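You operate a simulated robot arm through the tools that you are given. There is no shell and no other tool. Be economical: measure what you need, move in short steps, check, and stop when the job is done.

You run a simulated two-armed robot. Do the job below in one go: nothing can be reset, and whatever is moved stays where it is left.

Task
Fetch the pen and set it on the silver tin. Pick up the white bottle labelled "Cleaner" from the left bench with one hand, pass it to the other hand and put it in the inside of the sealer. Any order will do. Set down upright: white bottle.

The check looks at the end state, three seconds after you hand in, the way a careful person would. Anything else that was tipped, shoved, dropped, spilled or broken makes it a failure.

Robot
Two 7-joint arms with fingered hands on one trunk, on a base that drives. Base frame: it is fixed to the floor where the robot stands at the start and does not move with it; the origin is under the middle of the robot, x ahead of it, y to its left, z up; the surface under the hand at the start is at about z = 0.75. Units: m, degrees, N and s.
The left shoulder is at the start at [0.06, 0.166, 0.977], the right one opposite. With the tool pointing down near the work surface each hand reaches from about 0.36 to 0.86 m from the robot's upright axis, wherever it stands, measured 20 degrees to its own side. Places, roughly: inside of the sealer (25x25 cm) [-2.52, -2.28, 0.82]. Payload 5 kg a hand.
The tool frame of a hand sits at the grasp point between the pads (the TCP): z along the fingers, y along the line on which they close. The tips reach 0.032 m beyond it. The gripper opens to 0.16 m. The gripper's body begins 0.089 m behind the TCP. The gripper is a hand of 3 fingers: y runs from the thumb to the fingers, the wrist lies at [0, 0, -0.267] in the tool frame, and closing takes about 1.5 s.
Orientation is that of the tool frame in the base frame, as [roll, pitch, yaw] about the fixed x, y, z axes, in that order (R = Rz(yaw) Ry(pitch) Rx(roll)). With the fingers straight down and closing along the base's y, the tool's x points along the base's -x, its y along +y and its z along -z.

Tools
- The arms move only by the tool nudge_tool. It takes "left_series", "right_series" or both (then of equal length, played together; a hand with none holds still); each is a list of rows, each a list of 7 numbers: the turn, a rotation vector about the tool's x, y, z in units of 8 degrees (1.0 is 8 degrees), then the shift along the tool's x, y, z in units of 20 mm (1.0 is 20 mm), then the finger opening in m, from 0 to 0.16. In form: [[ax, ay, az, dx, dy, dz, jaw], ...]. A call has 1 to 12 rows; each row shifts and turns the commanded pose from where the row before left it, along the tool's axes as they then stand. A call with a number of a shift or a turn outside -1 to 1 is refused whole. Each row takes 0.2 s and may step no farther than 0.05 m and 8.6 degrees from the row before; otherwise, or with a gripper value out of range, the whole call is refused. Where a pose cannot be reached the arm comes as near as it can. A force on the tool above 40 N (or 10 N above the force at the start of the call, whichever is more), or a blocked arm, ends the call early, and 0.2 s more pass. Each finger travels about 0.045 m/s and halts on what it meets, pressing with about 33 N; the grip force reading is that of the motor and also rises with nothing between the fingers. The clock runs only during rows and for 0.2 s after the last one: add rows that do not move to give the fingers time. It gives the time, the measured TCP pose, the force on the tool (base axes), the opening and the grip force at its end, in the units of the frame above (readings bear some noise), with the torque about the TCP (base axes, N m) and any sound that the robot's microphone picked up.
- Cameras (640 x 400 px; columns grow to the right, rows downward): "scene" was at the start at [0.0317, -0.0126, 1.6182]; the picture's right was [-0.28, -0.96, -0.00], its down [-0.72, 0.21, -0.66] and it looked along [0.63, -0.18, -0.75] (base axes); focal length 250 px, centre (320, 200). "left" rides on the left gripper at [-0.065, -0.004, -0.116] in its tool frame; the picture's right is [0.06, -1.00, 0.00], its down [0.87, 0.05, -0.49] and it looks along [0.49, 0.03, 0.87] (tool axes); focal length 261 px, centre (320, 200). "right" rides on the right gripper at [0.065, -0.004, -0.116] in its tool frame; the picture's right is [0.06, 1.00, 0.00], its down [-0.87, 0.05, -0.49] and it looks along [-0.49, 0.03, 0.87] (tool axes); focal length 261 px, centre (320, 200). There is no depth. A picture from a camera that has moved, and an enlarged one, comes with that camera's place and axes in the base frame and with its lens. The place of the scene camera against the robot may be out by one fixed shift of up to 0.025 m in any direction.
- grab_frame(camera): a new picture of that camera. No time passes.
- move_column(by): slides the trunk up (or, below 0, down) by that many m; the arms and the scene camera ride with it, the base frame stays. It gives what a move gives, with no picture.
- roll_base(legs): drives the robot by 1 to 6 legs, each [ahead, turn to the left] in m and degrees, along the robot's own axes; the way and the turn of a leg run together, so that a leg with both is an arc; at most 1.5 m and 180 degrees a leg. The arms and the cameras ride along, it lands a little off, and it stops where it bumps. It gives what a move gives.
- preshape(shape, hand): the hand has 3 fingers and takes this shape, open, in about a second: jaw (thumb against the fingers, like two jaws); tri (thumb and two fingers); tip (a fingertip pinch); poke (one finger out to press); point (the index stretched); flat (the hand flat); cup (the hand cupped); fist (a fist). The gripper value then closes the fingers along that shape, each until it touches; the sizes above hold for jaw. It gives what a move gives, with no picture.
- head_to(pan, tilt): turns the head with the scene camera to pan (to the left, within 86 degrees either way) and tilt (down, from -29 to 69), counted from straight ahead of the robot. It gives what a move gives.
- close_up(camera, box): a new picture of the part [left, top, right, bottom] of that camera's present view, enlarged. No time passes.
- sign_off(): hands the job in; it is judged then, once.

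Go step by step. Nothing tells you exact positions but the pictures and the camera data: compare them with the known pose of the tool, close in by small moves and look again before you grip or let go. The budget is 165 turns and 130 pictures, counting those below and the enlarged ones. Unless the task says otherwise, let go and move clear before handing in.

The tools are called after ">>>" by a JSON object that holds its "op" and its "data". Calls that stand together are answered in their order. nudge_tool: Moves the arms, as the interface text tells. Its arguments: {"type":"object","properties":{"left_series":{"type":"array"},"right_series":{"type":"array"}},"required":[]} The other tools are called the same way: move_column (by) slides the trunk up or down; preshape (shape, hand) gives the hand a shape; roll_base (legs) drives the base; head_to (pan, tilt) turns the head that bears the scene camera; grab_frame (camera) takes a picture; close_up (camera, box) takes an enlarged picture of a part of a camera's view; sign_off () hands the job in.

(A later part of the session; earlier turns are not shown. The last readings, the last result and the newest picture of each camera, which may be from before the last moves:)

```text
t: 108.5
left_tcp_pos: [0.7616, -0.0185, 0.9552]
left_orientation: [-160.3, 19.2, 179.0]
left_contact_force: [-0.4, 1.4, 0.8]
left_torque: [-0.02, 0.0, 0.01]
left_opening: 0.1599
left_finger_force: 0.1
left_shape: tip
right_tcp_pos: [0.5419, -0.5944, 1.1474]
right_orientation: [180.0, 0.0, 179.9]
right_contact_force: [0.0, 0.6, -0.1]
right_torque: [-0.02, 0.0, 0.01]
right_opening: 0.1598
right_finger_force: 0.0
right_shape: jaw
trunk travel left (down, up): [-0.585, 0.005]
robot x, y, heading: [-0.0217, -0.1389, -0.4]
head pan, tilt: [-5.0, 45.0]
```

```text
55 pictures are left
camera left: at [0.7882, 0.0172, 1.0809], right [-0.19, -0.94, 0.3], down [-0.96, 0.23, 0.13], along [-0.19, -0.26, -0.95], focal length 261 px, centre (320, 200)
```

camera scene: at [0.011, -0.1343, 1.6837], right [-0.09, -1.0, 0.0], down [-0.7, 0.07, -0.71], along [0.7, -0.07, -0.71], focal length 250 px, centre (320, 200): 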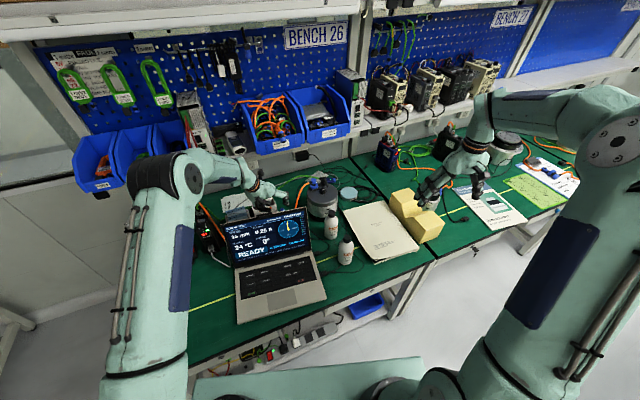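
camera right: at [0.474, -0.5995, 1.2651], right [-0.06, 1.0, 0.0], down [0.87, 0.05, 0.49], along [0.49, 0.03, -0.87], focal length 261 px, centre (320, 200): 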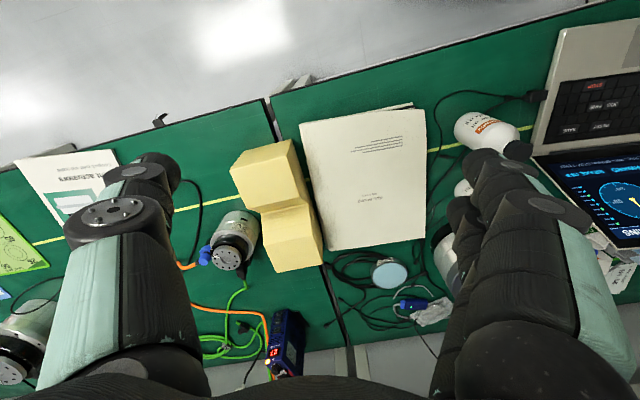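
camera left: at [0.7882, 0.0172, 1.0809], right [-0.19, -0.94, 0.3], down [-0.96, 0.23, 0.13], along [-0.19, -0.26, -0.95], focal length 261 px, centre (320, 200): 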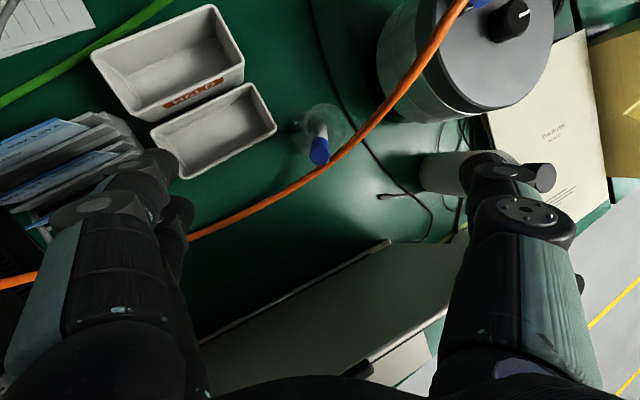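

The pen and cup are undisturbed. I close the fingers in the air to see where they meet in this shape.

>>> {"op": "nudge_tool", "data": {"left_series": [[0, 0, 0, 0, 0, 0, 0.12], [0, 0, 0, 0, 0, 0, 0.08], [0, 0, 0, 0, 0, 0, 0.04], [0, 0, 0, 0, 0, 0, 0.015], [0, 0, 0, 0, 0, 0, 0.015], [0, 0, 0, 0, 0, 0, 0.015], [0, 0, 0, 0, 0, 0, 0.015], [0, 0, 0, 0, 0, 0, 0.015], [0, 0, 0, 0, 0, 0, 0.015]]}}

>>> {"op": "close_up", "data": {"camera": "left", "box": [200, 80, 440, 300]}}

```text
t: 110.5
left_tcp_pos: [0.7609, -0.0166, 0.9558]
left_orientation: [-160.4, 19.2, 179.0]
left_contact_force: [0.0, 0.1, -0.4]
left_torque: [0.02, -0.02, -0.01]
left_opening: 0.0155
left_finger_force: 0.0
left_shape: tip
right_tcp_pos: [0.5425, -0.593, 1.1481]
right_orientation: [-180.0, 0.0, 179.8]
right_contact_force: [0.5, -0.2, -0.5]
right_torque: [0.0, 0.0, -0.03]
right_opening: 0.1597
right_finger_force: 0.0
right_shape: jaw
trunk travel left (down, up): [-0.585, 0.005]
robot x, y, heading: [-0.0289, -0.1379, -0.5]
head pan, tilt: [-5.0, 45.0]
```

```text
1.82 times, centred on (320, 190) of left
camera zoom: at [0.7881, 0.0173, 1.081], right [-0.19, -0.94, 0.3], down [-0.96, 0.23, 0.13], along [-0.19, -0.26, -0.95], focal length 474 px, centre (320, 218)
```

zoom: 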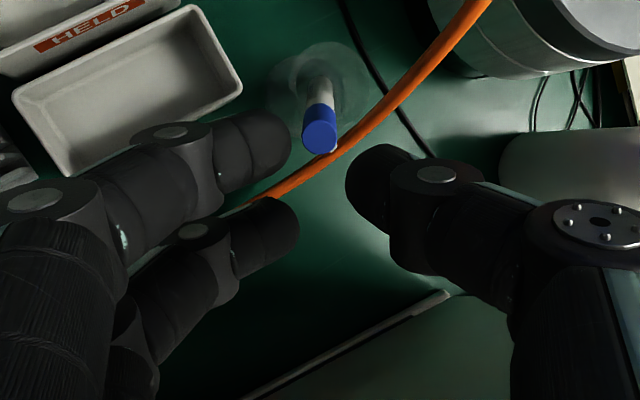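

>>> {"op": "nudge_tool", "data": {"left_series": [[0, 0, 0, 0, 0, 0, 0], [0, 0, 0, 0, 0, 0, 0], [0, 0, 0, 0, 0, 0, 0]]}}

>>> {"op": "close_up", "data": {"camera": "left", "box": [200, 80, 440, 300]}}

```text
t: 111.3
left_tcp_pos: [0.7627, -0.0179, 0.9552]
left_orientation: [-160.3, 19.3, 179.0]
left_contact_force: [0.0, 0.2, -0.4]
left_torque: [0.0, -0.03, -0.02]
left_opening: 0.0002
left_finger_force: 32.9
left_shape: tip
right_tcp_pos: [0.5412, -0.5945, 1.1477]
right_orientation: [-180.0, -0.1, 179.8]
right_contact_force: [0.3, 0.9, 0.4]
right_torque: [-0.03, -0.01, 0.01]
right_opening: 0.1596
right_finger_force: 0.0
right_shape: jaw
trunk travel left (down, up): [-0.585, 0.005]
robot x, y, heading: [-0.0295, -0.1356, -0.6]
head pan, tilt: [-5.0, 45.0]
```

```text
1.82 times, centred on (320, 190) of left
camera zoom: at [0.7881, 0.0173, 1.0811], right [-0.19, -0.94, 0.3], down [-0.96, 0.23, 0.13], along [-0.19, -0.26, -0.95], focal length 474 px, centre (320, 218)
```

zoom: 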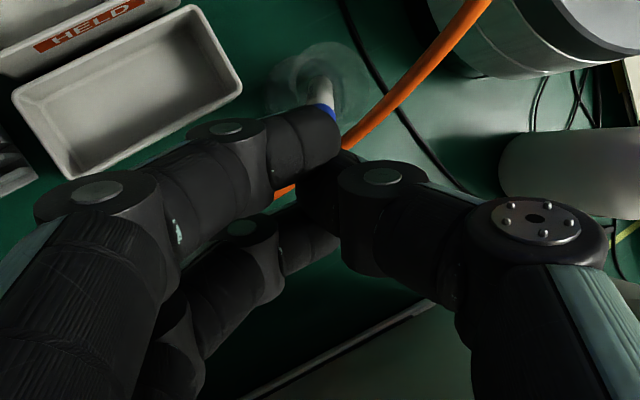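

The thumb closes into the gap between the two fingers, about 7 mm off the axis I assumed. I open, shift forward by that and approach again.

>>> {"op": "nudge_tool", "data": {"left_series": [[0, 0, 0, 0, 0, 0, 0.06], [0, 0, 0, -0.2, 0, 0, 0.06], [0, 0, 0, -0.2, 0, 0, 0.06], [0, 0, 0, 0, 0, 0.8, 0.06], [0, 0, 0, 0, 0, 0.8, 0.06], [0, 0, 0, 0, 0, 0.8, 0.06], [0, 0, 0, 0, 0, 0.8, 0.06], [0, 0, 0, 0, 0, 0.8, 0.06], [0, 0, 0, 0, 0, 0.2, 0.06]]}}

>>> {"op": "close_up", "data": {"camera": "left", "box": [200, 80, 440, 300]}}

```text
t: 113.3
left_tcp_pos: [0.7941, -0.046, 0.8842]
left_orientation: [-160.4, 19.3, 179.1]
left_contact_force: [-0.8, 0.6, 0.0]
left_torque: [0.01, -0.01, -0.01]
left_opening: 0.0598
left_finger_force: 0.0
left_shape: tip
right_tcp_pos: [0.5418, -0.5936, 1.1474]
right_orientation: [-180.0, 0.0, 179.8]
right_contact_force: [0.1, -0.3, 1.0]
right_torque: [-0.02, 0.0, 0.01]
right_opening: 0.1599
right_finger_force: 0.1
right_shape: jaw
trunk travel left (down, up): [-0.585, 0.005]
robot x, y, heading: [-0.0268, -0.132, -0.5]
head pan, tilt: [-5.0, 45.0]
```

```text
1.82 times, centred on (320, 190) of left
camera zoom: at [0.8213, -0.0117, 1.0091], right [-0.19, -0.94, 0.3], down [-0.96, 0.23, 0.13], along [-0.19, -0.26, -0.95], focal length 474 px, centre (320, 218)
```

zoom: 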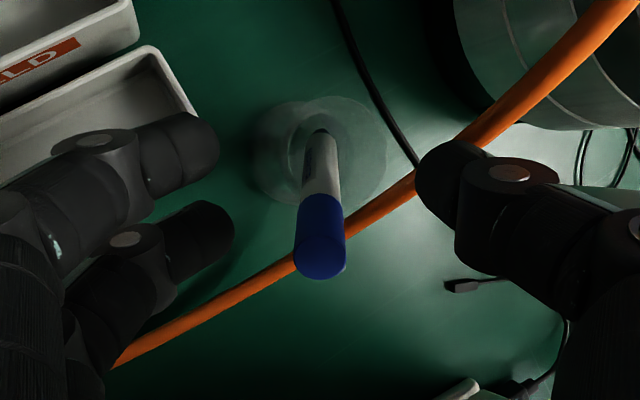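

Pen sits between thumb and the pair of fingers. Closing.

>>> {"op": "nudge_tool", "data": {"left_series": [[0, 0, 0, 0, 0, 0, 0.04], [0, 0, 0, 0, 0, 0, 0.02], [0, 0, 0, 0, 0, 0, 0], [0, 0, 0, 0, 0, 0, 0], [0, 0, 0, 0, 0, 0, 0], [0, 0, 0, 0, 0, 0, 0], [0, 0, 0, 0, 0, 0, 0]]}}

>>> {"op": "close_up", "data": {"camera": "left", "box": [200, 80, 440, 300]}}

```text
t: 114.9
left_tcp_pos: [0.794, -0.0458, 0.8843]
left_orientation: [-160.3, 19.3, 179.0]
left_contact_force: [-0.9, 0.1, 0.9]
left_torque: [0.01, 0.0, 0.02]
left_opening: 0.0001
left_finger_force: 32.9
left_shape: tip
right_tcp_pos: [0.5415, -0.5929, 1.1482]
right_orientation: [179.9, -0.1, 179.8]
right_contact_force: [0.0, 0.8, -0.6]
right_torque: [-0.01, -0.02, 0.03]
right_opening: 0.1598
right_finger_force: 0.0
right_shape: jaw
trunk travel left (down, up): [-0.585, 0.005]
robot x, y, heading: [-0.0287, -0.1384, -0.5]
head pan, tilt: [-5.0, 45.0]
```

```text
1.82 times, centred on (320, 190) of left
camera zoom: at [0.8214, -0.0118, 1.0091], right [-0.19, -0.94, 0.3], down [-0.96, 0.23, 0.13], along [-0.19, -0.26, -0.95], focal length 474 px, centre (320, 218)
```

zoom: 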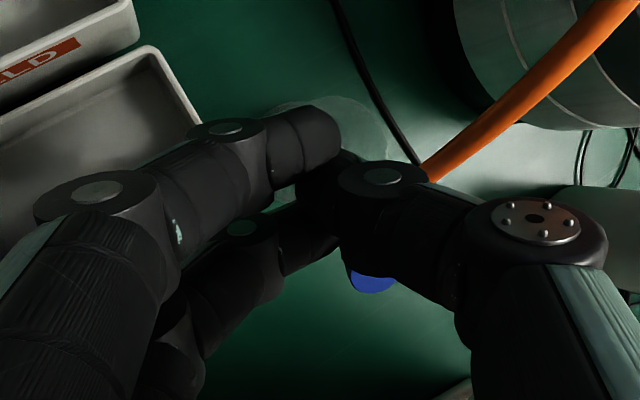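

The pen slipped out to the near side this time, so the true line lies between the two tries. I open, shift back 4.5 mm and check.

>>> {"op": "nudge_tool", "data": {"left_series": [[0, 0, 0, 0, 0, 0, 0.03], [0, 0, 0, 0, 0, 0, 0.06], [0, 0, 0, 0, 0, 0, 0.06], [0, 0, 0, 0, 0, 0, 0.06], [0, 0, 0, 0.22, 0, 0, 0.06], [0, 0, 0, 0, 0, 0.1, 0.06]]}}

>>> {"op": "close_up", "data": {"camera": "left", "box": [200, 80, 440, 300]}}

```text
t: 116.3
left_tcp_pos: [0.7911, -0.0458, 0.8813]
left_orientation: [-160.4, 19.3, 179.1]
left_contact_force: [0.6, 0.7, 0.4]
left_torque: [0.01, -0.01, 0.02]
left_opening: 0.0594
left_finger_force: 0.1
left_shape: tip
right_tcp_pos: [0.5419, -0.5932, 1.1473]
right_orientation: [-180.0, 0.0, 179.7]
right_contact_force: [-0.5, 0.2, -0.7]
right_torque: [0.04, 0.02, 0.03]
right_opening: 0.16
right_finger_force: 0.0
right_shape: jaw
trunk travel left (down, up): [-0.585, 0.005]
robot x, y, heading: [-0.0261, -0.1374, -0.5]
head pan, tilt: [-5.0, 45.0]
```

```text
1.82 times, centred on (320, 190) of left
camera zoom: at [0.818, -0.0121, 1.0057], right [-0.19, -0.94, 0.3], down [-0.96, 0.23, 0.13], along [-0.19, -0.26, -0.95], focal length 474 px, centre (320, 218)
```

zoom: 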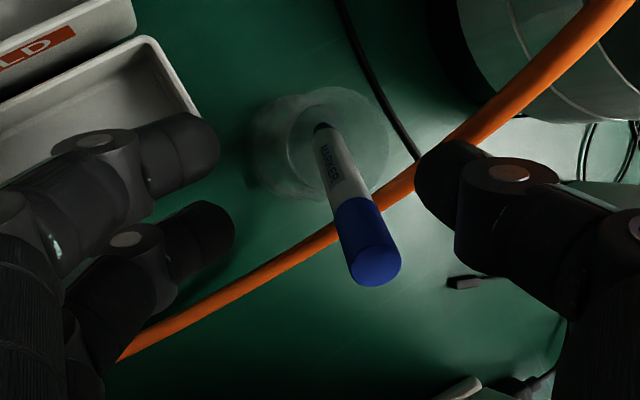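

The pen has swung along the rim and now leans another way (cap end at about (0.774, -0.063)). I re-align the hand to it.

>>> {"op": "nudge_tool", "data": {"left_series": [[-0.45, 0, 0, 0, -0.4, 0, 0.06], [-0.45, 0, 0, 0.33, -0.41, 0, 0.06], [0, 0, 0, 0.33, 0, 0.06, 0.06], [0, 0, 0, 0, 0, 0, 0.06]]}}

>>> {"op": "close_up", "data": {"camera": "left", "box": [200, 80, 440, 300]}}

```text
t: 117.3
left_tcp_pos: [0.7781, -0.0626, 0.8792]
left_orientation: [-167.6, 19.3, 179.0]
left_contact_force: [0.8, 1.2, -0.7]
left_torque: [0.01, 0.01, -0.01]
left_opening: 0.0598
left_finger_force: 0.0
left_shape: tip
right_tcp_pos: [0.5419, -0.5936, 1.148]
right_orientation: [179.9, -0.1, 179.8]
right_contact_force: [-0.1, 0.3, 0.7]
right_torque: [0.02, 0.02, 0.02]
right_opening: 0.16
right_finger_force: 0.0
right_shape: jaw
trunk travel left (down, up): [-0.585, 0.005]
robot x, y, heading: [-0.0278, -0.1353, -0.2]
head pan, tilt: [-5.0, 45.0]
```

```text
1.82 times, centred on (320, 190) of left
camera zoom: at [0.8023, -0.0416, 1.0081], right [-0.15, -0.97, 0.18], down [-0.97, 0.18, 0.16], along [-0.18, -0.15, -0.97], focal length 474 px, centre (320, 218)
```

zoom: 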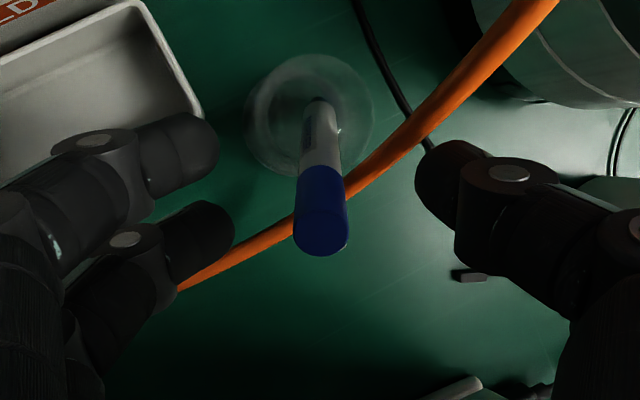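

By geometry the pen is still about 6 mm to the near side of the pinch line. I shift the hand back 6 mm and go 6 mm deeper before closing.

>>> {"op": "nudge_tool", "data": {"left_series": [[0, 0, 0, 0.3, 0, 0, 0.06], [0, 0, 0, 0, 0, 0.3, 0.05], [0, 0, 0, 0, 0, 0, 0.03], [0, 0, 0, 0, 0, 0, 0.01], [0, 0, 0, 0, 0, 0, 0], [0, 0, 0, 0, 0, 0, 0], [0, 0, 0, 0, 0, 0, 0], [0, 0, 0, 0, 0, 0, 0], [0, 0, 0, 0, 0, 0, 0]]}}

>>> {"op": "close_up", "data": {"camera": "left", "box": [200, 80, 440, 300]}}

```text
t: 119.3
left_tcp_pos: [0.7732, -0.0645, 0.8708]
left_orientation: [-167.6, 19.3, 179.0]
left_contact_force: [0.6, 0.4, 0.6]
left_torque: [-0.01, 0.01, 0.0]
left_opening: 0.0
left_finger_force: 32.7
left_shape: tip
right_tcp_pos: [0.5427, -0.5943, 1.1472]
right_orientation: [179.9, 0.1, 179.8]
right_contact_force: [0.5, -0.5, 0.8]
right_torque: [-0.04, 0.02, 0.03]
right_opening: 0.1599
right_finger_force: 0.2
right_shape: jaw
trunk travel left (down, up): [-0.585, 0.005]
robot x, y, heading: [-0.0256, -0.1379, -0.3]
head pan, tilt: [-5.0, 45.0]
```

```text
1.82 times, centred on (320, 190) of left
camera zoom: at [0.7988, -0.0427, 1.0003], right [-0.15, -0.97, 0.18], down [-0.97, 0.18, 0.16], along [-0.18, -0.15, -0.97], focal length 474 px, centre (320, 218)
```

zoom: 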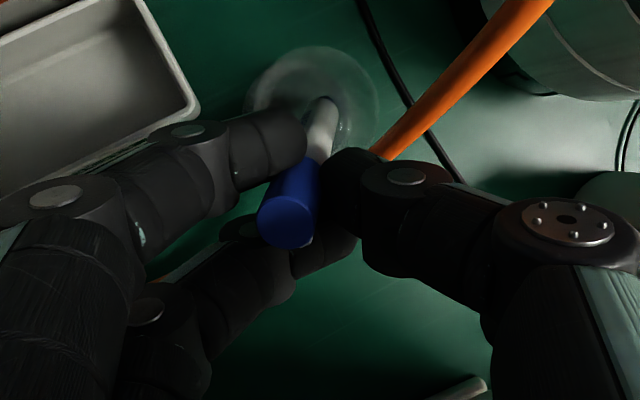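

This time the upper finger stopped against the pen and the thumb presses it: it looks gripped. I lift 2 cm straight up and check.

>>> {"op": "nudge_tool", "data": {"left_series": [[0, 0, 0, -0.16, -0.1, -0.46, 0], [0, 0, 0, -0.16, -0.1, -0.46, 0], [0, 0, 0, -0.16, -0.1, -0.46, 0]]}}

>>> {"op": "close_up", "data": {"camera": "left", "box": [200, 80, 440, 300]}}

```text
t: 120.1
left_tcp_pos: [0.7729, -0.0638, 0.9012]
left_orientation: [-167.6, 19.2, 179.0]
left_contact_force: [-0.4, 0.3, -0.3]
left_torque: [0.02, -0.02, 0.03]
left_opening: 0.0
left_finger_force: 33.1
left_shape: tip
right_tcp_pos: [0.5401, -0.5936, 1.1478]
right_orientation: [-180.0, 0.1, 179.8]
right_contact_force: [0.3, -0.2, -0.4]
right_torque: [0.03, -0.01, 0.01]
right_opening: 0.1599
right_finger_force: 0.0
right_shape: jaw
trunk travel left (down, up): [-0.585, 0.005]
robot x, y, heading: [-0.0283, -0.136, -0.3]
head pan, tilt: [-5.0, 45.0]
```

```text
1.82 times, centred on (320, 190) of left
camera zoom: at [0.7981, -0.0428, 1.0301], right [-0.15, -0.97, 0.18], down [-0.97, 0.18, 0.16], along [-0.18, -0.15, -0.97], focal length 474 px, centre (320, 218)
```

zoom: 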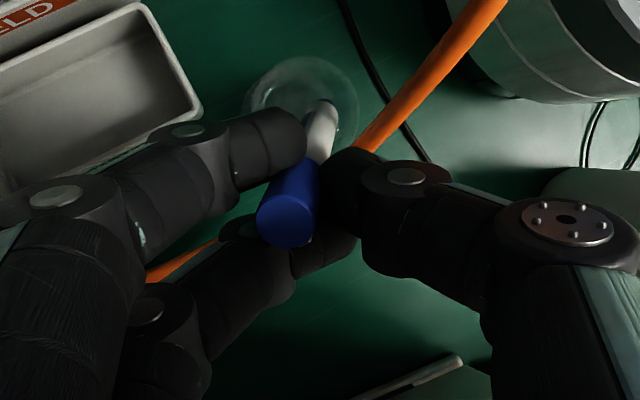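

The pen is held. I lift it clear of the cup.

>>> {"op": "nudge_tool", "data": {"left_series": [[0, 0, 0, -0.33, -0.205, -0.92, 0], [0, 0, 0, -0.33, -0.205, -0.92, 0], [0, 0, 0, -0.33, -0.205, -0.92, 0], [0, 0, 0, -0.33, -0.205, -0.92, 0], [0, 0, 0, -0.33, -0.205, -0.92, 0], [0, 0, 0, -0.33, -0.205, -0.92, 0], [0, 0, 0, -0.33, -0.205, -0.92, 0], [0, 0, 0, -0.33, -0.205, -0.92, 0], [0, 0, 0, -0.33, -0.205, -0.92, 0], [0, 0, 0, -0.33, -0.205, -0.92, 0]]}}

>>> {"op": "grab_frame", "data": {"camera": "left"}}

```text
t: 122.3
left_tcp_pos: [0.7744, -0.0635, 1.1016]
left_orientation: [-167.6, 19.3, 179.1]
left_contact_force: [-0.5, -0.1, -0.1]
left_torque: [-0.04, 0.01, 0.0]
left_opening: 0.0
left_finger_force: 33.1
left_shape: tip
right_tcp_pos: [0.5397, -0.5943, 1.1475]
right_orientation: [-179.9, 0.0, 179.8]
right_contact_force: [0.1, -0.3, 0.6]
right_torque: [-0.02, 0.02, -0.01]
right_opening: 0.16
right_finger_force: 0.1
right_shape: jaw
trunk travel left (down, up): [-0.585, 0.005]
robot x, y, heading: [-0.0282, -0.1394, -0.6]
head pan, tilt: [-5.0, 45.0]
```

```text
46 pictures are left
camera left: at [0.7984, -0.0428, 1.231], right [-0.15, -0.97, 0.18], down [-0.97, 0.18, 0.15], along [-0.18, -0.15, -0.97], focal length 261 px, centre (320, 200)
```

left: 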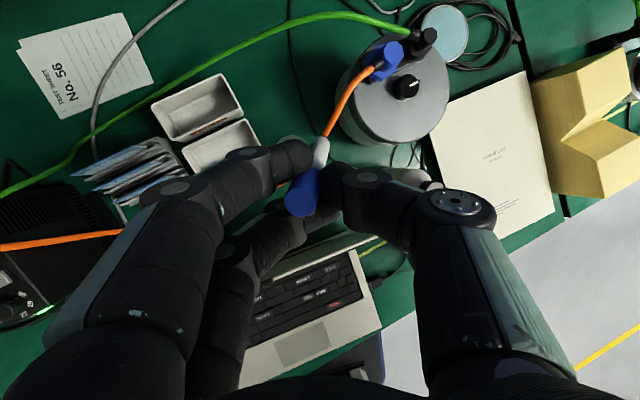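

Pen held, pointing along the tool, and the cup stays put. I raise and retract the left hand, then shift the base about 0.43 m to the right so the left hand can lay the pen on the tin from the front.

>>> {"op": "nudge_tool", "data": {"left_series": [[0, 0, 0, 0.567, -0.21, -0.88, 0], [0, 0, 0, 0.567, -0.21, -0.88, 0], [0, 0, 0, 0.567, -0.21, -0.88, 0], [0, 0, 0, 0.567, -0.21, -0.88, 0], [0, 0, 0, 0.567, -0.21, -0.88, 0], [0, 0, 0, 0.567, -0.21, -0.88, 0]]}}

>>> {"op": "roll_base", "data": {"legs": [[-0.3, 0], [0, -90], [0.43, 0], [0, 90], [0.28, 0]]}}

>>> {"op": "head_to", "data": {"pan": 10, "tilt": 45}}

>>> {"op": "grab_frame", "data": {"camera": "scene"}}

```text
t: 123.7
left_tcp_pos: [0.6728, -0.0648, 1.1823]
left_orientation: [-167.6, 19.3, 178.8]
left_contact_force: [-0.6, -0.3, -0.2]
left_torque: [0.02, 0.0, -0.01]
left_opening: 0.0
left_finger_force: 33.3
left_shape: tip
right_tcp_pos: [0.5405, -0.5939, 1.1475]
right_orientation: [-180.0, 0.0, 179.7]
right_contact_force: [0.3, 0.1, 1.2]
right_torque: [0.02, 0.02, 0.0]
right_opening: 0.1598
right_finger_force: 0.0
right_shape: jaw
trunk travel left (down, up): [-0.585, 0.005]
robot x, y, heading: [-0.0282, -0.1352, -0.3]
head pan, tilt: [-5.0, 45.0]
```

```text
t: 137.4
left_tcp_pos: [0.6564, -0.4856, 1.181]
left_orientation: [-167.6, 19.2, 179.3]
left_contact_force: [-0.7, -0.5, -0.6]
left_torque: [0.02, 0.01, 0.0]
left_opening: 0.0
left_finger_force: 32.8
left_shape: tip
right_tcp_pos: [0.5275, -1.0173, 1.147]
right_orientation: [-180.0, -0.1, -179.7]
right_contact_force: [1.6, 0.2, 0.1]
right_torque: [0.0, 0.05, -0.02]
right_opening: 0.16
right_finger_force: 0.1
right_shape: jaw
trunk travel left (down, up): [-0.585, 0.005]
robot x, y, heading: [-0.0463, -0.5666, 0.0]
head pan, tilt: [-5.0, 45.0]
```

```text
t: 138.2
left_tcp_pos: [0.6547, -0.4866, 1.1825]
left_orientation: [-167.6, 19.3, 179.2]
left_contact_force: [-1.0, 0.5, -0.4]
left_torque: [0.02, 0.03, 0.0]
left_opening: 0.0
left_finger_force: 33.3
left_shape: tip
right_tcp_pos: [0.5262, -1.0178, 1.1478]
right_orientation: [-180.0, 0.1, -179.8]
right_contact_force: [-0.2, -0.5, 1.3]
right_torque: [-0.01, -0.01, 0.02]
right_opening: 0.1602
right_finger_force: 0.1
right_shape: jaw
trunk travel left (down, up): [-0.585, 0.005]
robot x, y, heading: [-0.045, -0.5639, -0.0]
head pan, tilt: [10.0, 45.0]
```

```text
45 pictures are left
camera scene: at [-0.0083, -0.5399, 1.6837], right [0.17, -0.99, 0.0], down [-0.7, -0.12, -0.71], along [0.7, 0.12, -0.71], focal length 250 px, centre (320, 200)
```

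scene: 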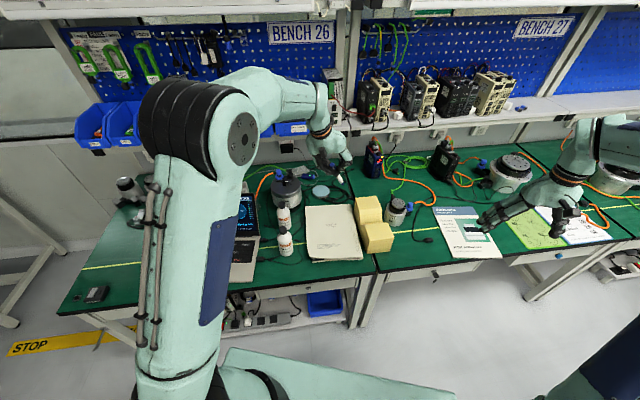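

I turn the left hand so the pen points forward, 15° down and slightly to the left.

>>> {"op": "nudge_tool", "data": {"left_series": [[-0.78, 0, 0, 0, 0, 0, 0], [-0.77, 0, 0, 0, 0, 0, 0], [0, -1, 0, 0, 0, 0, 0], [0, -1, 0, 0, 0, 0, 0], [0, -1, 0, 0, 0, 0, 0], [0, -1, 0, 0, 0, 0, 0], [0, -1, 0, 0, 0, 0, 0], [0, -1, 0, 0, 0, 0, 0], [0, -1, 0, 0, 0, 0, 0], [-0.53, 0, -0.143, 0, 0, 0, 0], [-0.53, 0, -0.143, 0, 0, 0, 0]]}}

>>> {"op": "grab_frame", "data": {"camera": "left"}}

```text
t: 140.6
left_tcp_pos: [0.6551, -0.4862, 1.1808]
left_orientation: [-180.0, 75.2, -171.8]
left_contact_force: [-0.2, -0.2, 0.6]
left_torque: [-0.02, -0.05, 0.01]
left_opening: 0.0
left_finger_force: 33.1
left_shape: tip
right_tcp_pos: [0.5256, -1.0175, 1.1474]
right_orientation: [180.0, 0.0, -179.9]
right_contact_force: [0.1, 0.1, -0.3]
right_torque: [0.03, 0.02, 0.0]
right_opening: 0.1598
right_finger_force: 0.1
right_shape: jaw
trunk travel left (down, up): [-0.585, 0.005]
robot x, y, heading: [-0.0487, -0.5654, -0.4]
head pan, tilt: [10.0, 45.0]
```

```text
44 pictures are left
camera left: at [0.5618, -0.5041, 1.2737], right [0.13, -0.99, -0.06], down [-0.7, -0.04, -0.72], along [0.71, 0.13, -0.7], focal length 261 px, centre (320, 200)
```

left: 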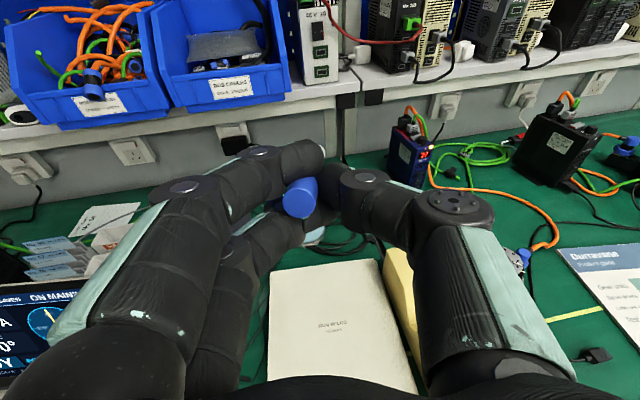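

>>> {"op": "nudge_tool", "data": {"left_series": [[0, 0, 0, 1, 0.14, 0.23, 0], [0, 0, 0, 1, 0.14, 0.23, 0], [0, 0, 0, 1, 0.14, 0.23, 0], [0, 0, 0, 1, 0.14, 0.23, 0], [0, 0, 0, 1, 0.14, 0.23, 0], [0, 0, 0, 1, 0.14, 0.23, 0], [0, 0, 0, 1, 0.14, 0.23, 0], [0, 0, 0, 1, 0.14, 0.23, 0], [0, 0, 0, 1, 0.14, 0.23, 0], [0, 0, 0, 1, 0.14, 0.23, 0], [0, 0, 0, 1, 0.14, 0.23, 0], [0, 0, 0, 1, 0.14, 0.23, 0]]}}

>>> {"op": "grab_frame", "data": {"camera": "left"}}

>>> {"op": "grab_frame", "data": {"camera": "scene"}}

```text
t: 143.2
left_tcp_pos: [0.6427, -0.4534, 0.9337]
left_orientation: [-179.9, 75.3, -171.8]
left_contact_force: [0.0, -0.2, -0.1]
left_torque: [0.03, 0.02, -0.01]
left_opening: 0.0
left_finger_force: 33.0
left_shape: tip
right_tcp_pos: [0.5266, -1.0161, 1.148]
right_orientation: [179.9, -0.1, -179.8]
right_contact_force: [-0.7, 0.5, 0.3]
right_torque: [0.0, 0.01, 0.04]
right_opening: 0.1598
right_finger_force: 0.1
right_shape: jaw
trunk travel left (down, up): [-0.585, 0.005]
robot x, y, heading: [-0.044, -0.564, -0.2]
head pan, tilt: [10.0, 45.0]
```

```text
43 pictures are left
camera left: at [0.5494, -0.4714, 1.0272], right [0.12, -0.99, -0.06], down [-0.7, -0.04, -0.72], along [0.71, 0.13, -0.7], focal length 261 px, centre (320, 200)
```

left: 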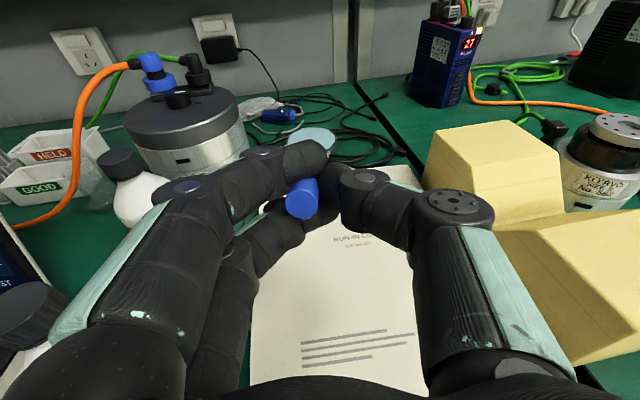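

```text
42 pictures are left
camera scene: at [-0.008, -0.5398, 1.6837], right [0.17, -0.99, 0.0], down [-0.7, -0.12, -0.71], along [0.7, 0.12, -0.71], focal length 250 px, centre (320, 200)
```

scene: 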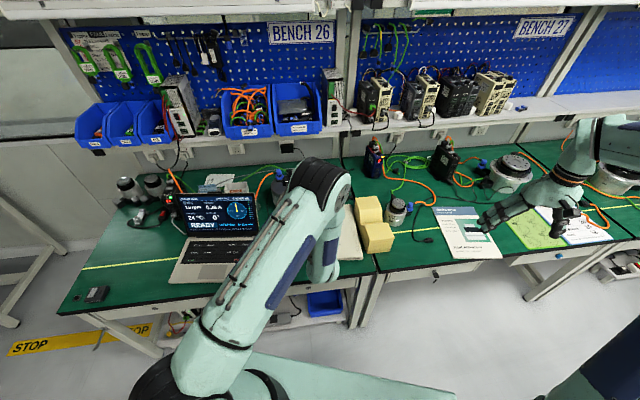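

The way is clear: tin ahead just left of the pen. I move forward about 0.17 m and look again.

>>> {"op": "nudge_tool", "data": {"left_series": [[0, 0, 0, 0, 0.1, 1, 0], [0, 0, 0, 0, 0.1, 1, 0], [0, 0, 0, 0, 0.1, 1, 0], [0, 0, 0, 0, 0.1, 1, 0], [0, 0, 0, 0, 0.1, 1, 0], [0, 0, 0, 0, 0.1, 1, 0], [0, 0, 0, 0, 0.1, 1, 0], [0, 0, 0, 0, 0.1, 1, 0]]}}

>>> {"op": "grab_frame", "data": {"camera": "left"}}

```text
t: 145.0
left_tcp_pos: [0.7934, -0.4166, 0.8949]
left_orientation: [-179.7, 75.3, -171.6]
left_contact_force: [-0.8, 0.1, -0.6]
left_torque: [0.0, 0.03, -0.01]
left_opening: 0.0001
left_finger_force: 32.8
left_shape: tip
right_tcp_pos: [0.526, -1.0173, 1.1479]
right_orientation: [-180.0, -0.1, -179.8]
right_contact_force: [-0.3, 0.3, 0.3]
right_torque: [-0.01, 0.02, 0.04]
right_opening: 0.1599
right_finger_force: 0.1
right_shape: jaw
trunk travel left (down, up): [-0.585, 0.005]
robot x, y, heading: [-0.0445, -0.5653, -0.4]
head pan, tilt: [10.0, 45.0]
```

```text
41 pictures are left
camera left: at [0.701, -0.4334, 0.9871], right [0.12, -0.99, -0.06], down [-0.7, -0.04, -0.72], along [0.71, 0.13, -0.7], focal length 261 px, centre (320, 200)
```

left: 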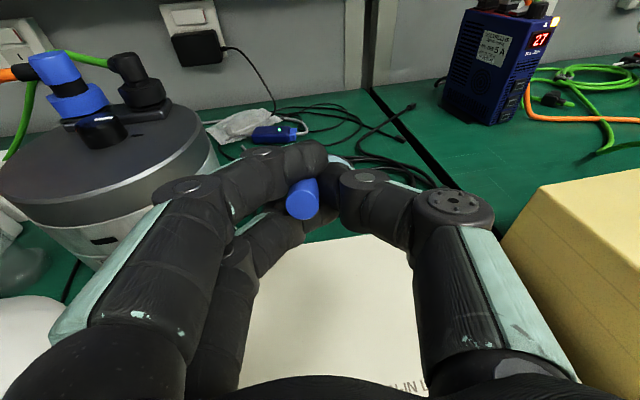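

From triangulation the tin's top centre is at about (0.966, -0.387, 0.775). I go to just above the laying pose and check through the right hand's camera after a small turn.

>>> {"op": "nudge_tool", "data": {"left_series": [[0, 0, 0, 0.307, 0.045, 0.99, 0], [0, 0, 0, 0.307, 0.045, 0.99, 0], [0, 0, 0, 0.307, 0.045, 0.99, 0], [0, 0, 0, 0.307, 0.045, 0.99, 0], [0, 0, 0, 0.307, 0.045, 0.99, 0]]}}

>>> {"op": "grab_frame", "data": {"camera": "left"}}

>>> {"op": "grab_frame", "data": {"camera": "right"}}

```text
t: 146.2
left_tcp_pos: [0.8804, -0.399, 0.8394]
left_orientation: [-179.9, 75.2, -171.7]
left_contact_force: [0.0, 0.6, 0.2]
left_torque: [0.0, 0.04, -0.01]
left_opening: 0.0
left_finger_force: 33.5
left_shape: tip
right_tcp_pos: [0.5255, -1.0163, 1.1479]
right_orientation: [-180.0, -0.1, -179.8]
right_contact_force: [0.5, -0.2, 0.9]
right_torque: [-0.03, 0.02, 0.02]
right_opening: 0.16
right_finger_force: 0.1
right_shape: jaw
trunk travel left (down, up): [-0.585, 0.005]
robot x, y, heading: [-0.0472, -0.562, -0.2]
head pan, tilt: [10.0, 45.0]
```

```text
40 pictures are left
camera left: at [0.7869, -0.4168, 0.9315], right [0.12, -0.99, -0.06], down [-0.7, -0.04, -0.71], along [0.71, 0.13, -0.7], focal length 261 px, centre (320, 200)
```

left: 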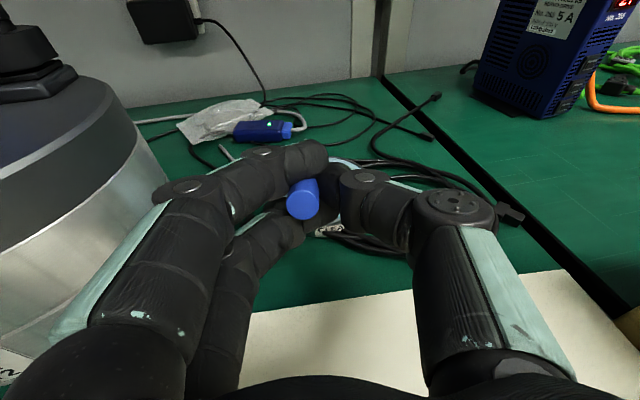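

```text
39 pictures are left
camera right: at [0.4591, -1.0228, 1.2651], right [-0.07, 1.0, 0.0], down [0.87, 0.06, 0.49], along [0.49, 0.03, -0.87], focal length 261 px, centre (320, 200)
```

right: 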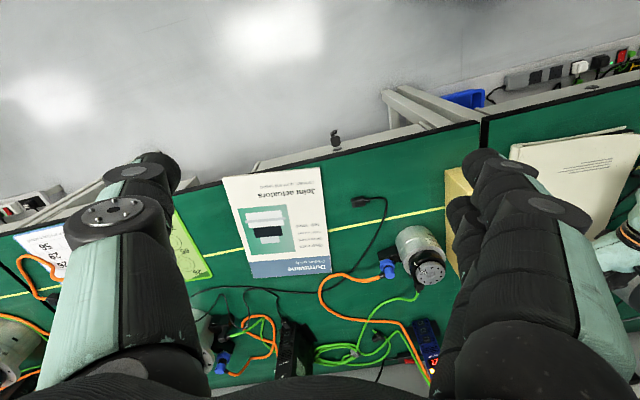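

>>> {"op": "close_up", "data": {"camera": "left", "box": [260, 120, 420, 260]}}

>>> {"op": "close_up", "data": {"camera": "scene", "box": [240, 140, 400, 240]}}

```text
2.86 times, centred on (340, 190) of left
camera zoom: at [0.7869, -0.4168, 0.9315], right [0.12, -0.99, -0.06], down [-0.7, -0.04, -0.71], along [0.71, 0.13, -0.7], focal length 745 px, centre (263, 229)
```

zoom: 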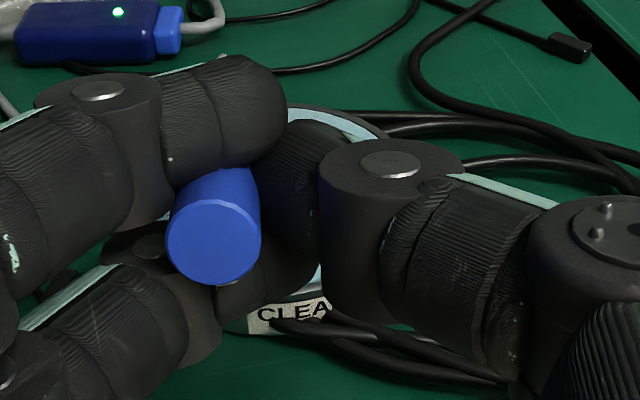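

```text
4.00 times, centred on (320, 190) of scene
camera zoom: at [-0.0078, -0.5396, 1.6837], right [0.17, -0.99, 0.0], down [-0.7, -0.12, -0.71], along [0.7, 0.12, -0.71], focal length 1000 px, centre (320, 240)
```

zoom: 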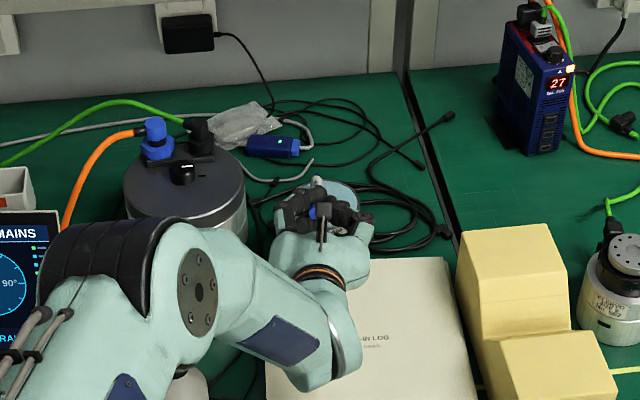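

The estimates agree: the pen lies over the tin's middle. I lower in small steps watching the force.

>>> {"op": "nudge_tool", "data": {"left_series": [[0, 0, 0, 0.19, 0, 0.05, 0], [0, 0, 0, 0.19, 0, 0.05, 0], [0, 0, 0, 0.19, 0, 0.05, 0]]}}

>>> {"op": "nudge_tool", "data": {"left_series": [[0, 0, 0, 0.13, 0, 0.035, 0], [0, 0, 0, 0.13, 0, 0.035, 0]]}}

>>> {"op": "close_up", "data": {"camera": "left", "box": [260, 120, 420, 260]}}

```text
t: 147.0
left_tcp_pos: [0.8803, -0.4009, 0.8275]
left_orientation: [180.0, 75.2, -172.0]
left_contact_force: [0.4, 0.4, -0.1]
left_torque: [-0.02, 0.01, 0.0]
left_opening: 0.0001
left_finger_force: 33.3
left_shape: tip
right_tcp_pos: [0.5269, -1.0169, 1.1472]
right_orientation: [-179.9, 0.0, -179.8]
right_contact_force: [-0.4, 0.1, 0.4]
right_torque: [0.0, -0.02, -0.01]
right_opening: 0.1599
right_finger_force: 0.1
right_shape: jaw
trunk travel left (down, up): [-0.585, 0.005]
robot x, y, heading: [-0.0494, -0.563, -0.1]
head pan, tilt: [10.0, 45.0]
```

```text
t: 147.6
left_tcp_pos: [0.8801, -0.3991, 0.8215]
left_orientation: [-179.8, 75.3, -171.7]
left_contact_force: [-0.1, 0.1, 0.0]
left_torque: [0.02, 0.01, -0.02]
left_opening: 0.0
left_finger_force: 32.4
left_shape: tip
right_tcp_pos: [0.5264, -1.0172, 1.1484]
right_orientation: [180.0, 0.0, -179.9]
right_contact_force: [-0.1, -0.4, 0.2]
right_torque: [-0.02, 0.0, -0.02]
right_opening: 0.1599
right_finger_force: 0.1
right_shape: jaw
trunk travel left (down, up): [-0.585, 0.005]
robot x, y, heading: [-0.0457, -0.5628, -0.1]
head pan, tilt: [10.0, 45.0]
```

```text
2.86 times, centred on (340, 190) of left
camera zoom: at [0.7874, -0.4167, 0.9152], right [0.13, -0.99, -0.06], down [-0.7, -0.04, -0.72], along [0.71, 0.13, -0.7], focal length 745 px, centre (263, 229)
```

zoom: 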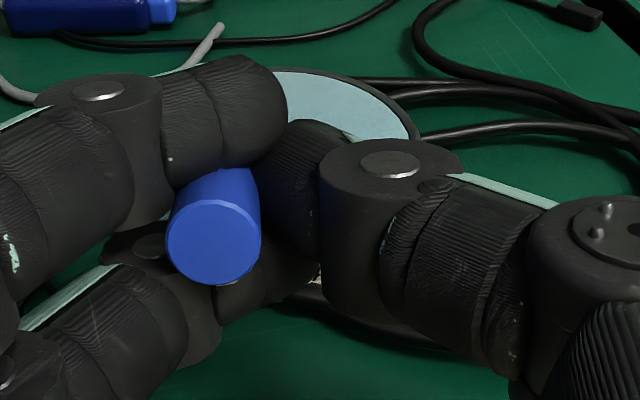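

No contact yet; I continue in 3 mm steps.

>>> {"op": "nudge_tool", "data": {"left_series": [[0, 0, 0, 0.145, 0, 0.038, 0], [0, 0, 0, 0.145, 0, 0.038, 0]]}}

>>> {"op": "nudge_tool", "data": {"left_series": [[0, 0, 0, 0.145, 0, 0.038, 0]]}}

>>> {"op": "nudge_tool", "data": {"left_series": [[0, 0, 0, 0.145, 0, 0.038, 0]]}}

```text
t: 148.2
left_tcp_pos: [0.8808, -0.3985, 0.8169]
left_orientation: [-179.9, 75.3, -171.9]
left_contact_force: [-0.3, 0.2, -0.2]
left_torque: [-0.02, -0.04, 0.03]
left_opening: 0.0001
left_finger_force: 33.0
left_shape: tip
right_tcp_pos: [0.5267, -1.0176, 1.1474]
right_orientation: [180.0, 0.0, -179.8]
right_contact_force: [-0.4, -0.2, -0.8]
right_torque: [-0.01, -0.01, 0.03]
right_opening: 0.16
right_finger_force: 0.0
right_shape: jaw
trunk travel left (down, up): [-0.585, 0.005]
robot x, y, heading: [-0.0454, -0.5678, -0.3]
head pan, tilt: [10.0, 45.0]
```

```text
t: 148.6
left_tcp_pos: [0.8807, -0.4001, 0.8139]
left_orientation: [-179.7, 75.3, -171.6]
left_contact_force: [0.5, 0.4, 0.0]
left_torque: [-0.01, -0.01, -0.02]
left_opening: 0.0
left_finger_force: 32.9
left_shape: tip
right_tcp_pos: [0.5252, -1.0179, 1.149]
right_orientation: [-180.0, 0.0, -179.8]
right_contact_force: [-0.1, 0.4, -0.4]
right_torque: [0.01, -0.03, 0.0]
right_opening: 0.1598
right_finger_force: 0.0
right_shape: jaw
trunk travel left (down, up): [-0.585, 0.005]
robot x, y, heading: [-0.047, -0.5612, -0.0]
head pan, tilt: [10.0, 45.0]
```

```text
t: 149.0
left_tcp_pos: [0.8813, -0.4005, 0.812]
left_orientation: [-179.8, 75.3, -171.9]
left_contact_force: [0.1, -0.8, -0.3]
left_torque: [0.01, 0.03, -0.01]
left_opening: 0.0001
left_finger_force: 32.8
left_shape: tip
right_tcp_pos: [0.5251, -1.0183, 1.1485]
right_orientation: [180.0, 0.0, -179.8]
right_contact_force: [-0.2, -0.8, 0.7]
right_torque: [-0.04, -0.02, 0.0]
right_opening: 0.16
right_finger_force: 0.0
right_shape: jaw
trunk travel left (down, up): [-0.585, 0.005]
robot x, y, heading: [-0.0413, -0.563, 0.1]
head pan, tilt: [10.0, 45.0]
```

>>> {"op": "close_up", "data": {"camera": "scene", "box": [280, 165, 360, 215]}}

>>> {"op": "nudge_tool", "data": {"left_series": [[0, 0, 0, 0.145, 0, 0.038, 0]]}}

>>> {"op": "nudge_tool", "data": {"left_series": [[0, 0, 0, 0.145, 0, 0.038, 0]]}}

```text
8.00 times, centred on (320, 190) of scene
camera zoom: at [-0.0082, -0.5397, 1.6837], right [0.17, -0.99, 0.0], down [-0.7, -0.12, -0.71], along [0.7, 0.12, -0.71], focal length 2000 px, centre (320, 280)
```

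zoom: 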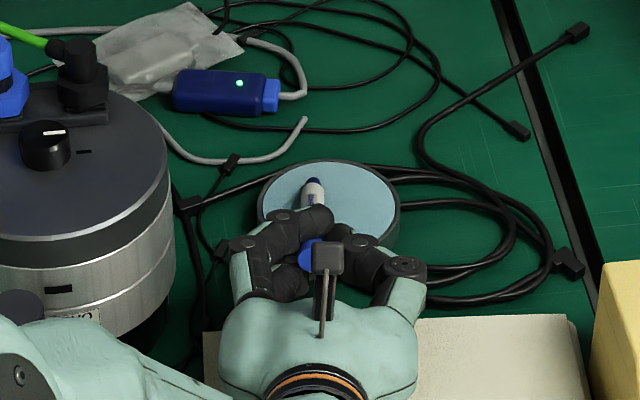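

```text
t: 149.4
left_tcp_pos: [0.88, -0.3992, 0.8069]
left_orientation: [-179.9, 75.3, -171.8]
left_contact_force: [0.1, 0.4, 0.3]
left_torque: [-0.01, -0.04, 0.0]
left_opening: 0.0
left_finger_force: 32.6
left_shape: tip
right_tcp_pos: [0.5267, -1.0179, 1.1472]
right_orientation: [-180.0, 0.0, -179.8]
right_contact_force: [0.5, 0.0, 0.0]
right_torque: [0.0, 0.02, -0.01]
right_opening: 0.1598
right_finger_force: 0.0
right_shape: jaw
trunk travel left (down, up): [-0.585, 0.005]
robot x, y, heading: [-0.0441, -0.5593, -0.5]
head pan, tilt: [10.0, 45.0]
```

```text
t: 149.8
left_tcp_pos: [0.8797, -0.4006, 0.8044]
left_orientation: [-179.8, 75.3, -171.7]
left_contact_force: [0.2, -1.2, 0.3]
left_torque: [-0.03, -0.06, -0.01]
left_opening: 0.0001
left_finger_force: 33.1
left_shape: tip
right_tcp_pos: [0.5261, -1.0179, 1.1478]
right_orientation: [-180.0, 0.0, -179.8]
right_contact_force: [0.1, 0.4, 0.2]
right_torque: [0.0, 0.03, 0.04]
right_opening: 0.1597
right_finger_force: 0.1
right_shape: jaw
trunk travel left (down, up): [-0.585, 0.005]
robot x, y, heading: [-0.0426, -0.5644, -0.1]
head pan, tilt: [10.0, 45.0]
```

The pen is visible over the tin, about 1 cm left of its centre. I shift 8 mm right and keep lowering gently.

>>> {"op": "nudge_tool", "data": {"left_series": [[0, 0, 0, 0, -0.2, 0, 0], [0, 0, 0, 0, -0.2, 0, 0]]}}

>>> {"op": "nudge_tool", "data": {"left_series": [[0, 0, 0, 0.145, 0, 0.038, 0]]}}

>>> {"op": "nudge_tool", "data": {"left_series": [[0, 0, 0, 0.145, 0, 0.038, 0]]}}

>>> {"op": "close_up", "data": {"camera": "scene", "box": [290, 170, 350, 210]}}

```text
t: 150.4
left_tcp_pos: [0.8819, -0.4074, 0.8037]
left_orientation: [-179.8, 75.3, -171.7]
left_contact_force: [-0.4, 0.6, -0.1]
left_torque: [0.0, -0.05, 0.0]
left_opening: 0.0
left_finger_force: 33.0
left_shape: tip
right_tcp_pos: [0.5255, -1.0171, 1.1485]
right_orientation: [180.0, 0.0, -179.8]
right_contact_force: [-0.3, 1.1, -1.1]
right_torque: [-0.03, 0.0, -0.02]
right_opening: 0.1598
right_finger_force: 0.0
right_shape: jaw
trunk travel left (down, up): [-0.585, 0.005]
robot x, y, heading: [-0.0426, -0.5654, -0.1]
head pan, tilt: [10.0, 45.0]
```

```text
t: 150.8
left_tcp_pos: [0.8811, -0.4084, 0.8021]
left_orientation: [-179.8, 75.2, -171.8]
left_contact_force: [-0.2, 0.3, 0.8]
left_torque: [0.0, -0.11, -0.02]
left_opening: 0.0002
left_finger_force: 33.0
left_shape: tip
right_tcp_pos: [0.5245, -1.0172, 1.1464]
right_orientation: [-180.0, 0.0, -179.8]
right_contact_force: [-0.1, -0.9, 0.1]
right_torque: [-0.02, 0.0, -0.01]
right_opening: 0.1598
right_finger_force: 0.1
right_shape: jaw
trunk travel left (down, up): [-0.585, 0.005]
robot x, y, heading: [-0.0441, -0.5655, -0.4]
head pan, tilt: [10.0, 45.0]
```

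```text
t: 151.2
left_tcp_pos: [0.8815, -0.4082, 0.7999]
left_orientation: [-179.8, 75.3, -171.8]
left_contact_force: [-0.7, -0.4, 2.1]
left_torque: [0.05, -0.14, -0.03]
left_opening: 0.0
left_finger_force: 33.0
left_shape: tip
right_tcp_pos: [0.5252, -1.0175, 1.1484]
right_orientation: [-179.9, 0.0, -179.8]
right_contact_force: [0.0, -0.5, -0.3]
right_torque: [-0.01, -0.03, -0.01]
right_opening: 0.1601
right_finger_force: 0.0
right_shape: jaw
trunk travel left (down, up): [-0.585, 0.005]
robot x, y, heading: [-0.0482, -0.5612, -0.0]
head pan, tilt: [10.0, 45.0]
```

```text
10.00 times, centred on (320, 190) of scene
camera zoom: at [-0.0085, -0.5398, 1.6837], right [0.17, -0.99, 0.0], down [-0.7, -0.12, -0.71], along [0.7, 0.12, -0.71], focal length 2500 px, centre (320, 300)
```

zoom: 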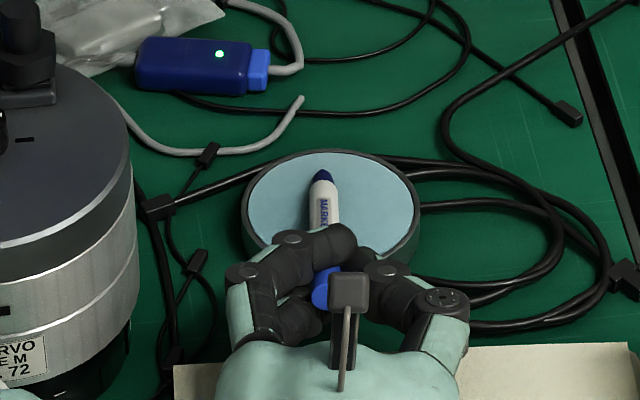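

The pen tip has touched the pad (2 N). I flatten the pen by another 5° about its tip while watching the force.

>>> {"op": "nudge_tool", "data": {"left_series": [[0, -0.2, 0, 0.17, 0, -0.02, 0], [0, -0.2, 0, 0.17, 0, -0.02, 0]]}}

>>> {"op": "nudge_tool", "data": {"left_series": [[0, -0.2, 0, 0.17, 0, -0.02, 0], [0, -0.1, 0, 0.09, 0, -0.02, 0]]}}

>>> {"op": "close_up", "data": {"camera": "scene", "box": [290, 170, 350, 210]}}

```text
t: 151.8
left_tcp_pos: [0.8797, -0.4078, 0.7951]
left_orientation: [180.0, 78.7, -171.9]
left_contact_force: [0.4, 0.4, 8.4]
left_torque: [0.28, 0.21, -0.02]
left_opening: 0.0
left_finger_force: 33.1
left_shape: tip
right_tcp_pos: [0.525, -1.0178, 1.1473]
right_orientation: [180.0, 0.0, -179.8]
right_contact_force: [-0.6, 0.3, -0.3]
right_torque: [-0.01, -0.01, 0.01]
right_opening: 0.1598
right_finger_force: 0.2
right_shape: jaw
trunk travel left (down, up): [-0.585, 0.005]
robot x, y, heading: [-0.0439, -0.5621, -0.0]
head pan, tilt: [10.0, 45.0]
```

```text
t: 152.4
left_tcp_pos: [0.8791, -0.4092, 0.7945]
left_orientation: [178.9, 81.6, -172.9]
left_contact_force: [6.4, 0.4, 28.6]
left_torque: [0.92, 0.8, -0.24]
left_opening: 0.0004
left_finger_force: 32.8
left_shape: tip
right_tcp_pos: [0.5239, -1.0171, 1.1492]
right_orientation: [180.0, 0.1, -179.9]
right_contact_force: [0.2, 0.4, 0.4]
right_torque: [-0.01, 0.02, -0.01]
right_opening: 0.16
right_finger_force: 0.1
right_shape: jaw
trunk travel left (down, up): [-0.585, 0.005]
robot x, y, heading: [-0.047, -0.5631, -0.1]
head pan, tilt: [10.0, 45.0]
```

```text
10.00 times, centred on (320, 190) of scene
camera zoom: at [-0.011, -0.5405, 1.6842], right [0.17, -0.99, 0.0], down [-0.7, -0.12, -0.71], along [0.7, 0.12, -0.71], focal length 2500 px, centre (320, 300)
```

zoom: 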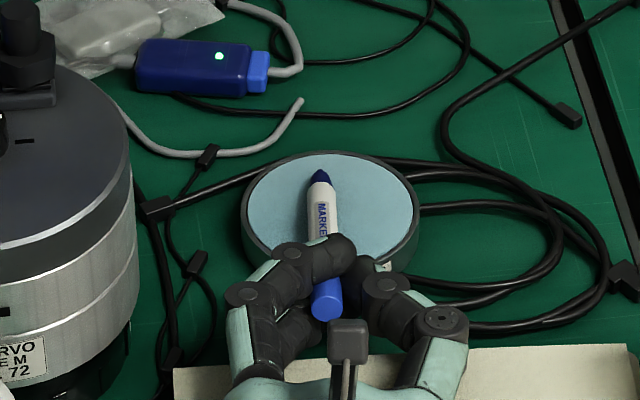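

A knuckle of the lower finger is pressing on something in front of the tin. I back off at once to the last free attitude, with the pen tip still just at the pad.

>>> {"op": "nudge_tool", "data": {"left_series": [[0, 0.25, 0, -0.1, 0, 0, 0], [0, 0.25, 0, -0.05, 0, 0, 0], [0, 0, 0, 0, 0, 0, 0]]}}

>>> {"op": "close_up", "data": {"camera": "left", "box": [200, 100, 440, 300]}}

```text
t: 153.2
left_tcp_pos: [0.8786, -0.4094, 0.7932]
left_orientation: [179.8, 77.1, -172.0]
left_contact_force: [17.8, -0.2, 21.3]
left_torque: [0.61, 0.13, -0.59]
left_opening: 0.0
left_finger_force: 33.1
left_shape: tip
right_tcp_pos: [0.5247, -1.0188, 1.1482]
right_orientation: [180.0, -0.1, -179.9]
right_contact_force: [0.3, -1.4, 0.3]
right_torque: [-0.01, -0.02, 0.02]
right_opening: 0.1597
right_finger_force: 0.1
right_shape: jaw
trunk travel left (down, up): [-0.585, 0.005]
robot x, y, heading: [-0.0454, -0.5636, -0.0]
head pan, tilt: [10.0, 45.0]
```

```text
2.00 times, centred on (320, 200) of left
camera zoom: at [0.783, -0.426, 0.8823], right [0.13, -0.99, -0.06], down [-0.67, -0.04, -0.74], along [0.73, 0.14, -0.67], focal length 521 px, centre (320, 200)
```

zoom: 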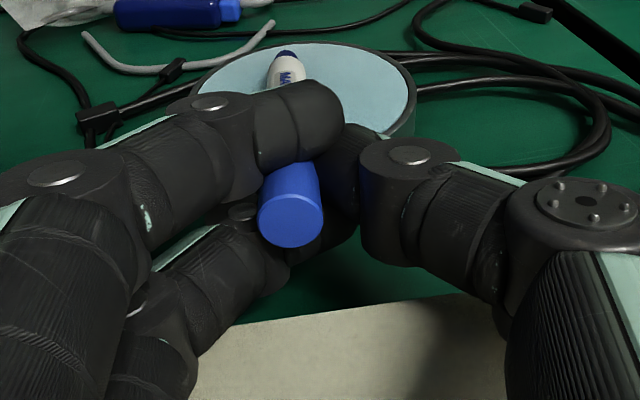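

>>> {"op": "nudge_tool", "data": {"left_series": [[0, 0, 0, -0.3, 0, -0.06, 0], [0, 0, 0, -0.2, 0, -0.04, 0], [0, 0, 0, 0, 0, 0, 0]]}}

```text
t: 154.0
left_tcp_pos: [0.8754, -0.407, 0.7967]
left_orientation: [-179.5, 76.4, -171.4]
left_contact_force: [0.6, 0.1, 1.2]
left_torque: [0.01, -0.01, -0.04]
left_opening: 0.0001
left_finger_force: 33.3
left_shape: tip
right_tcp_pos: [0.5265, -1.0182, 1.1484]
right_orientation: [-180.0, 0.1, -179.8]
right_contact_force: [-0.1, 0.3, -0.3]
right_torque: [-0.02, 0.0, -0.02]
right_opening: 0.1598
right_finger_force: 0.0
right_shape: jaw
trunk travel left (down, up): [-0.585, 0.005]
robot x, y, heading: [-0.0454, -0.5619, -0.2]
head pan, tilt: [10.0, 45.0]
```

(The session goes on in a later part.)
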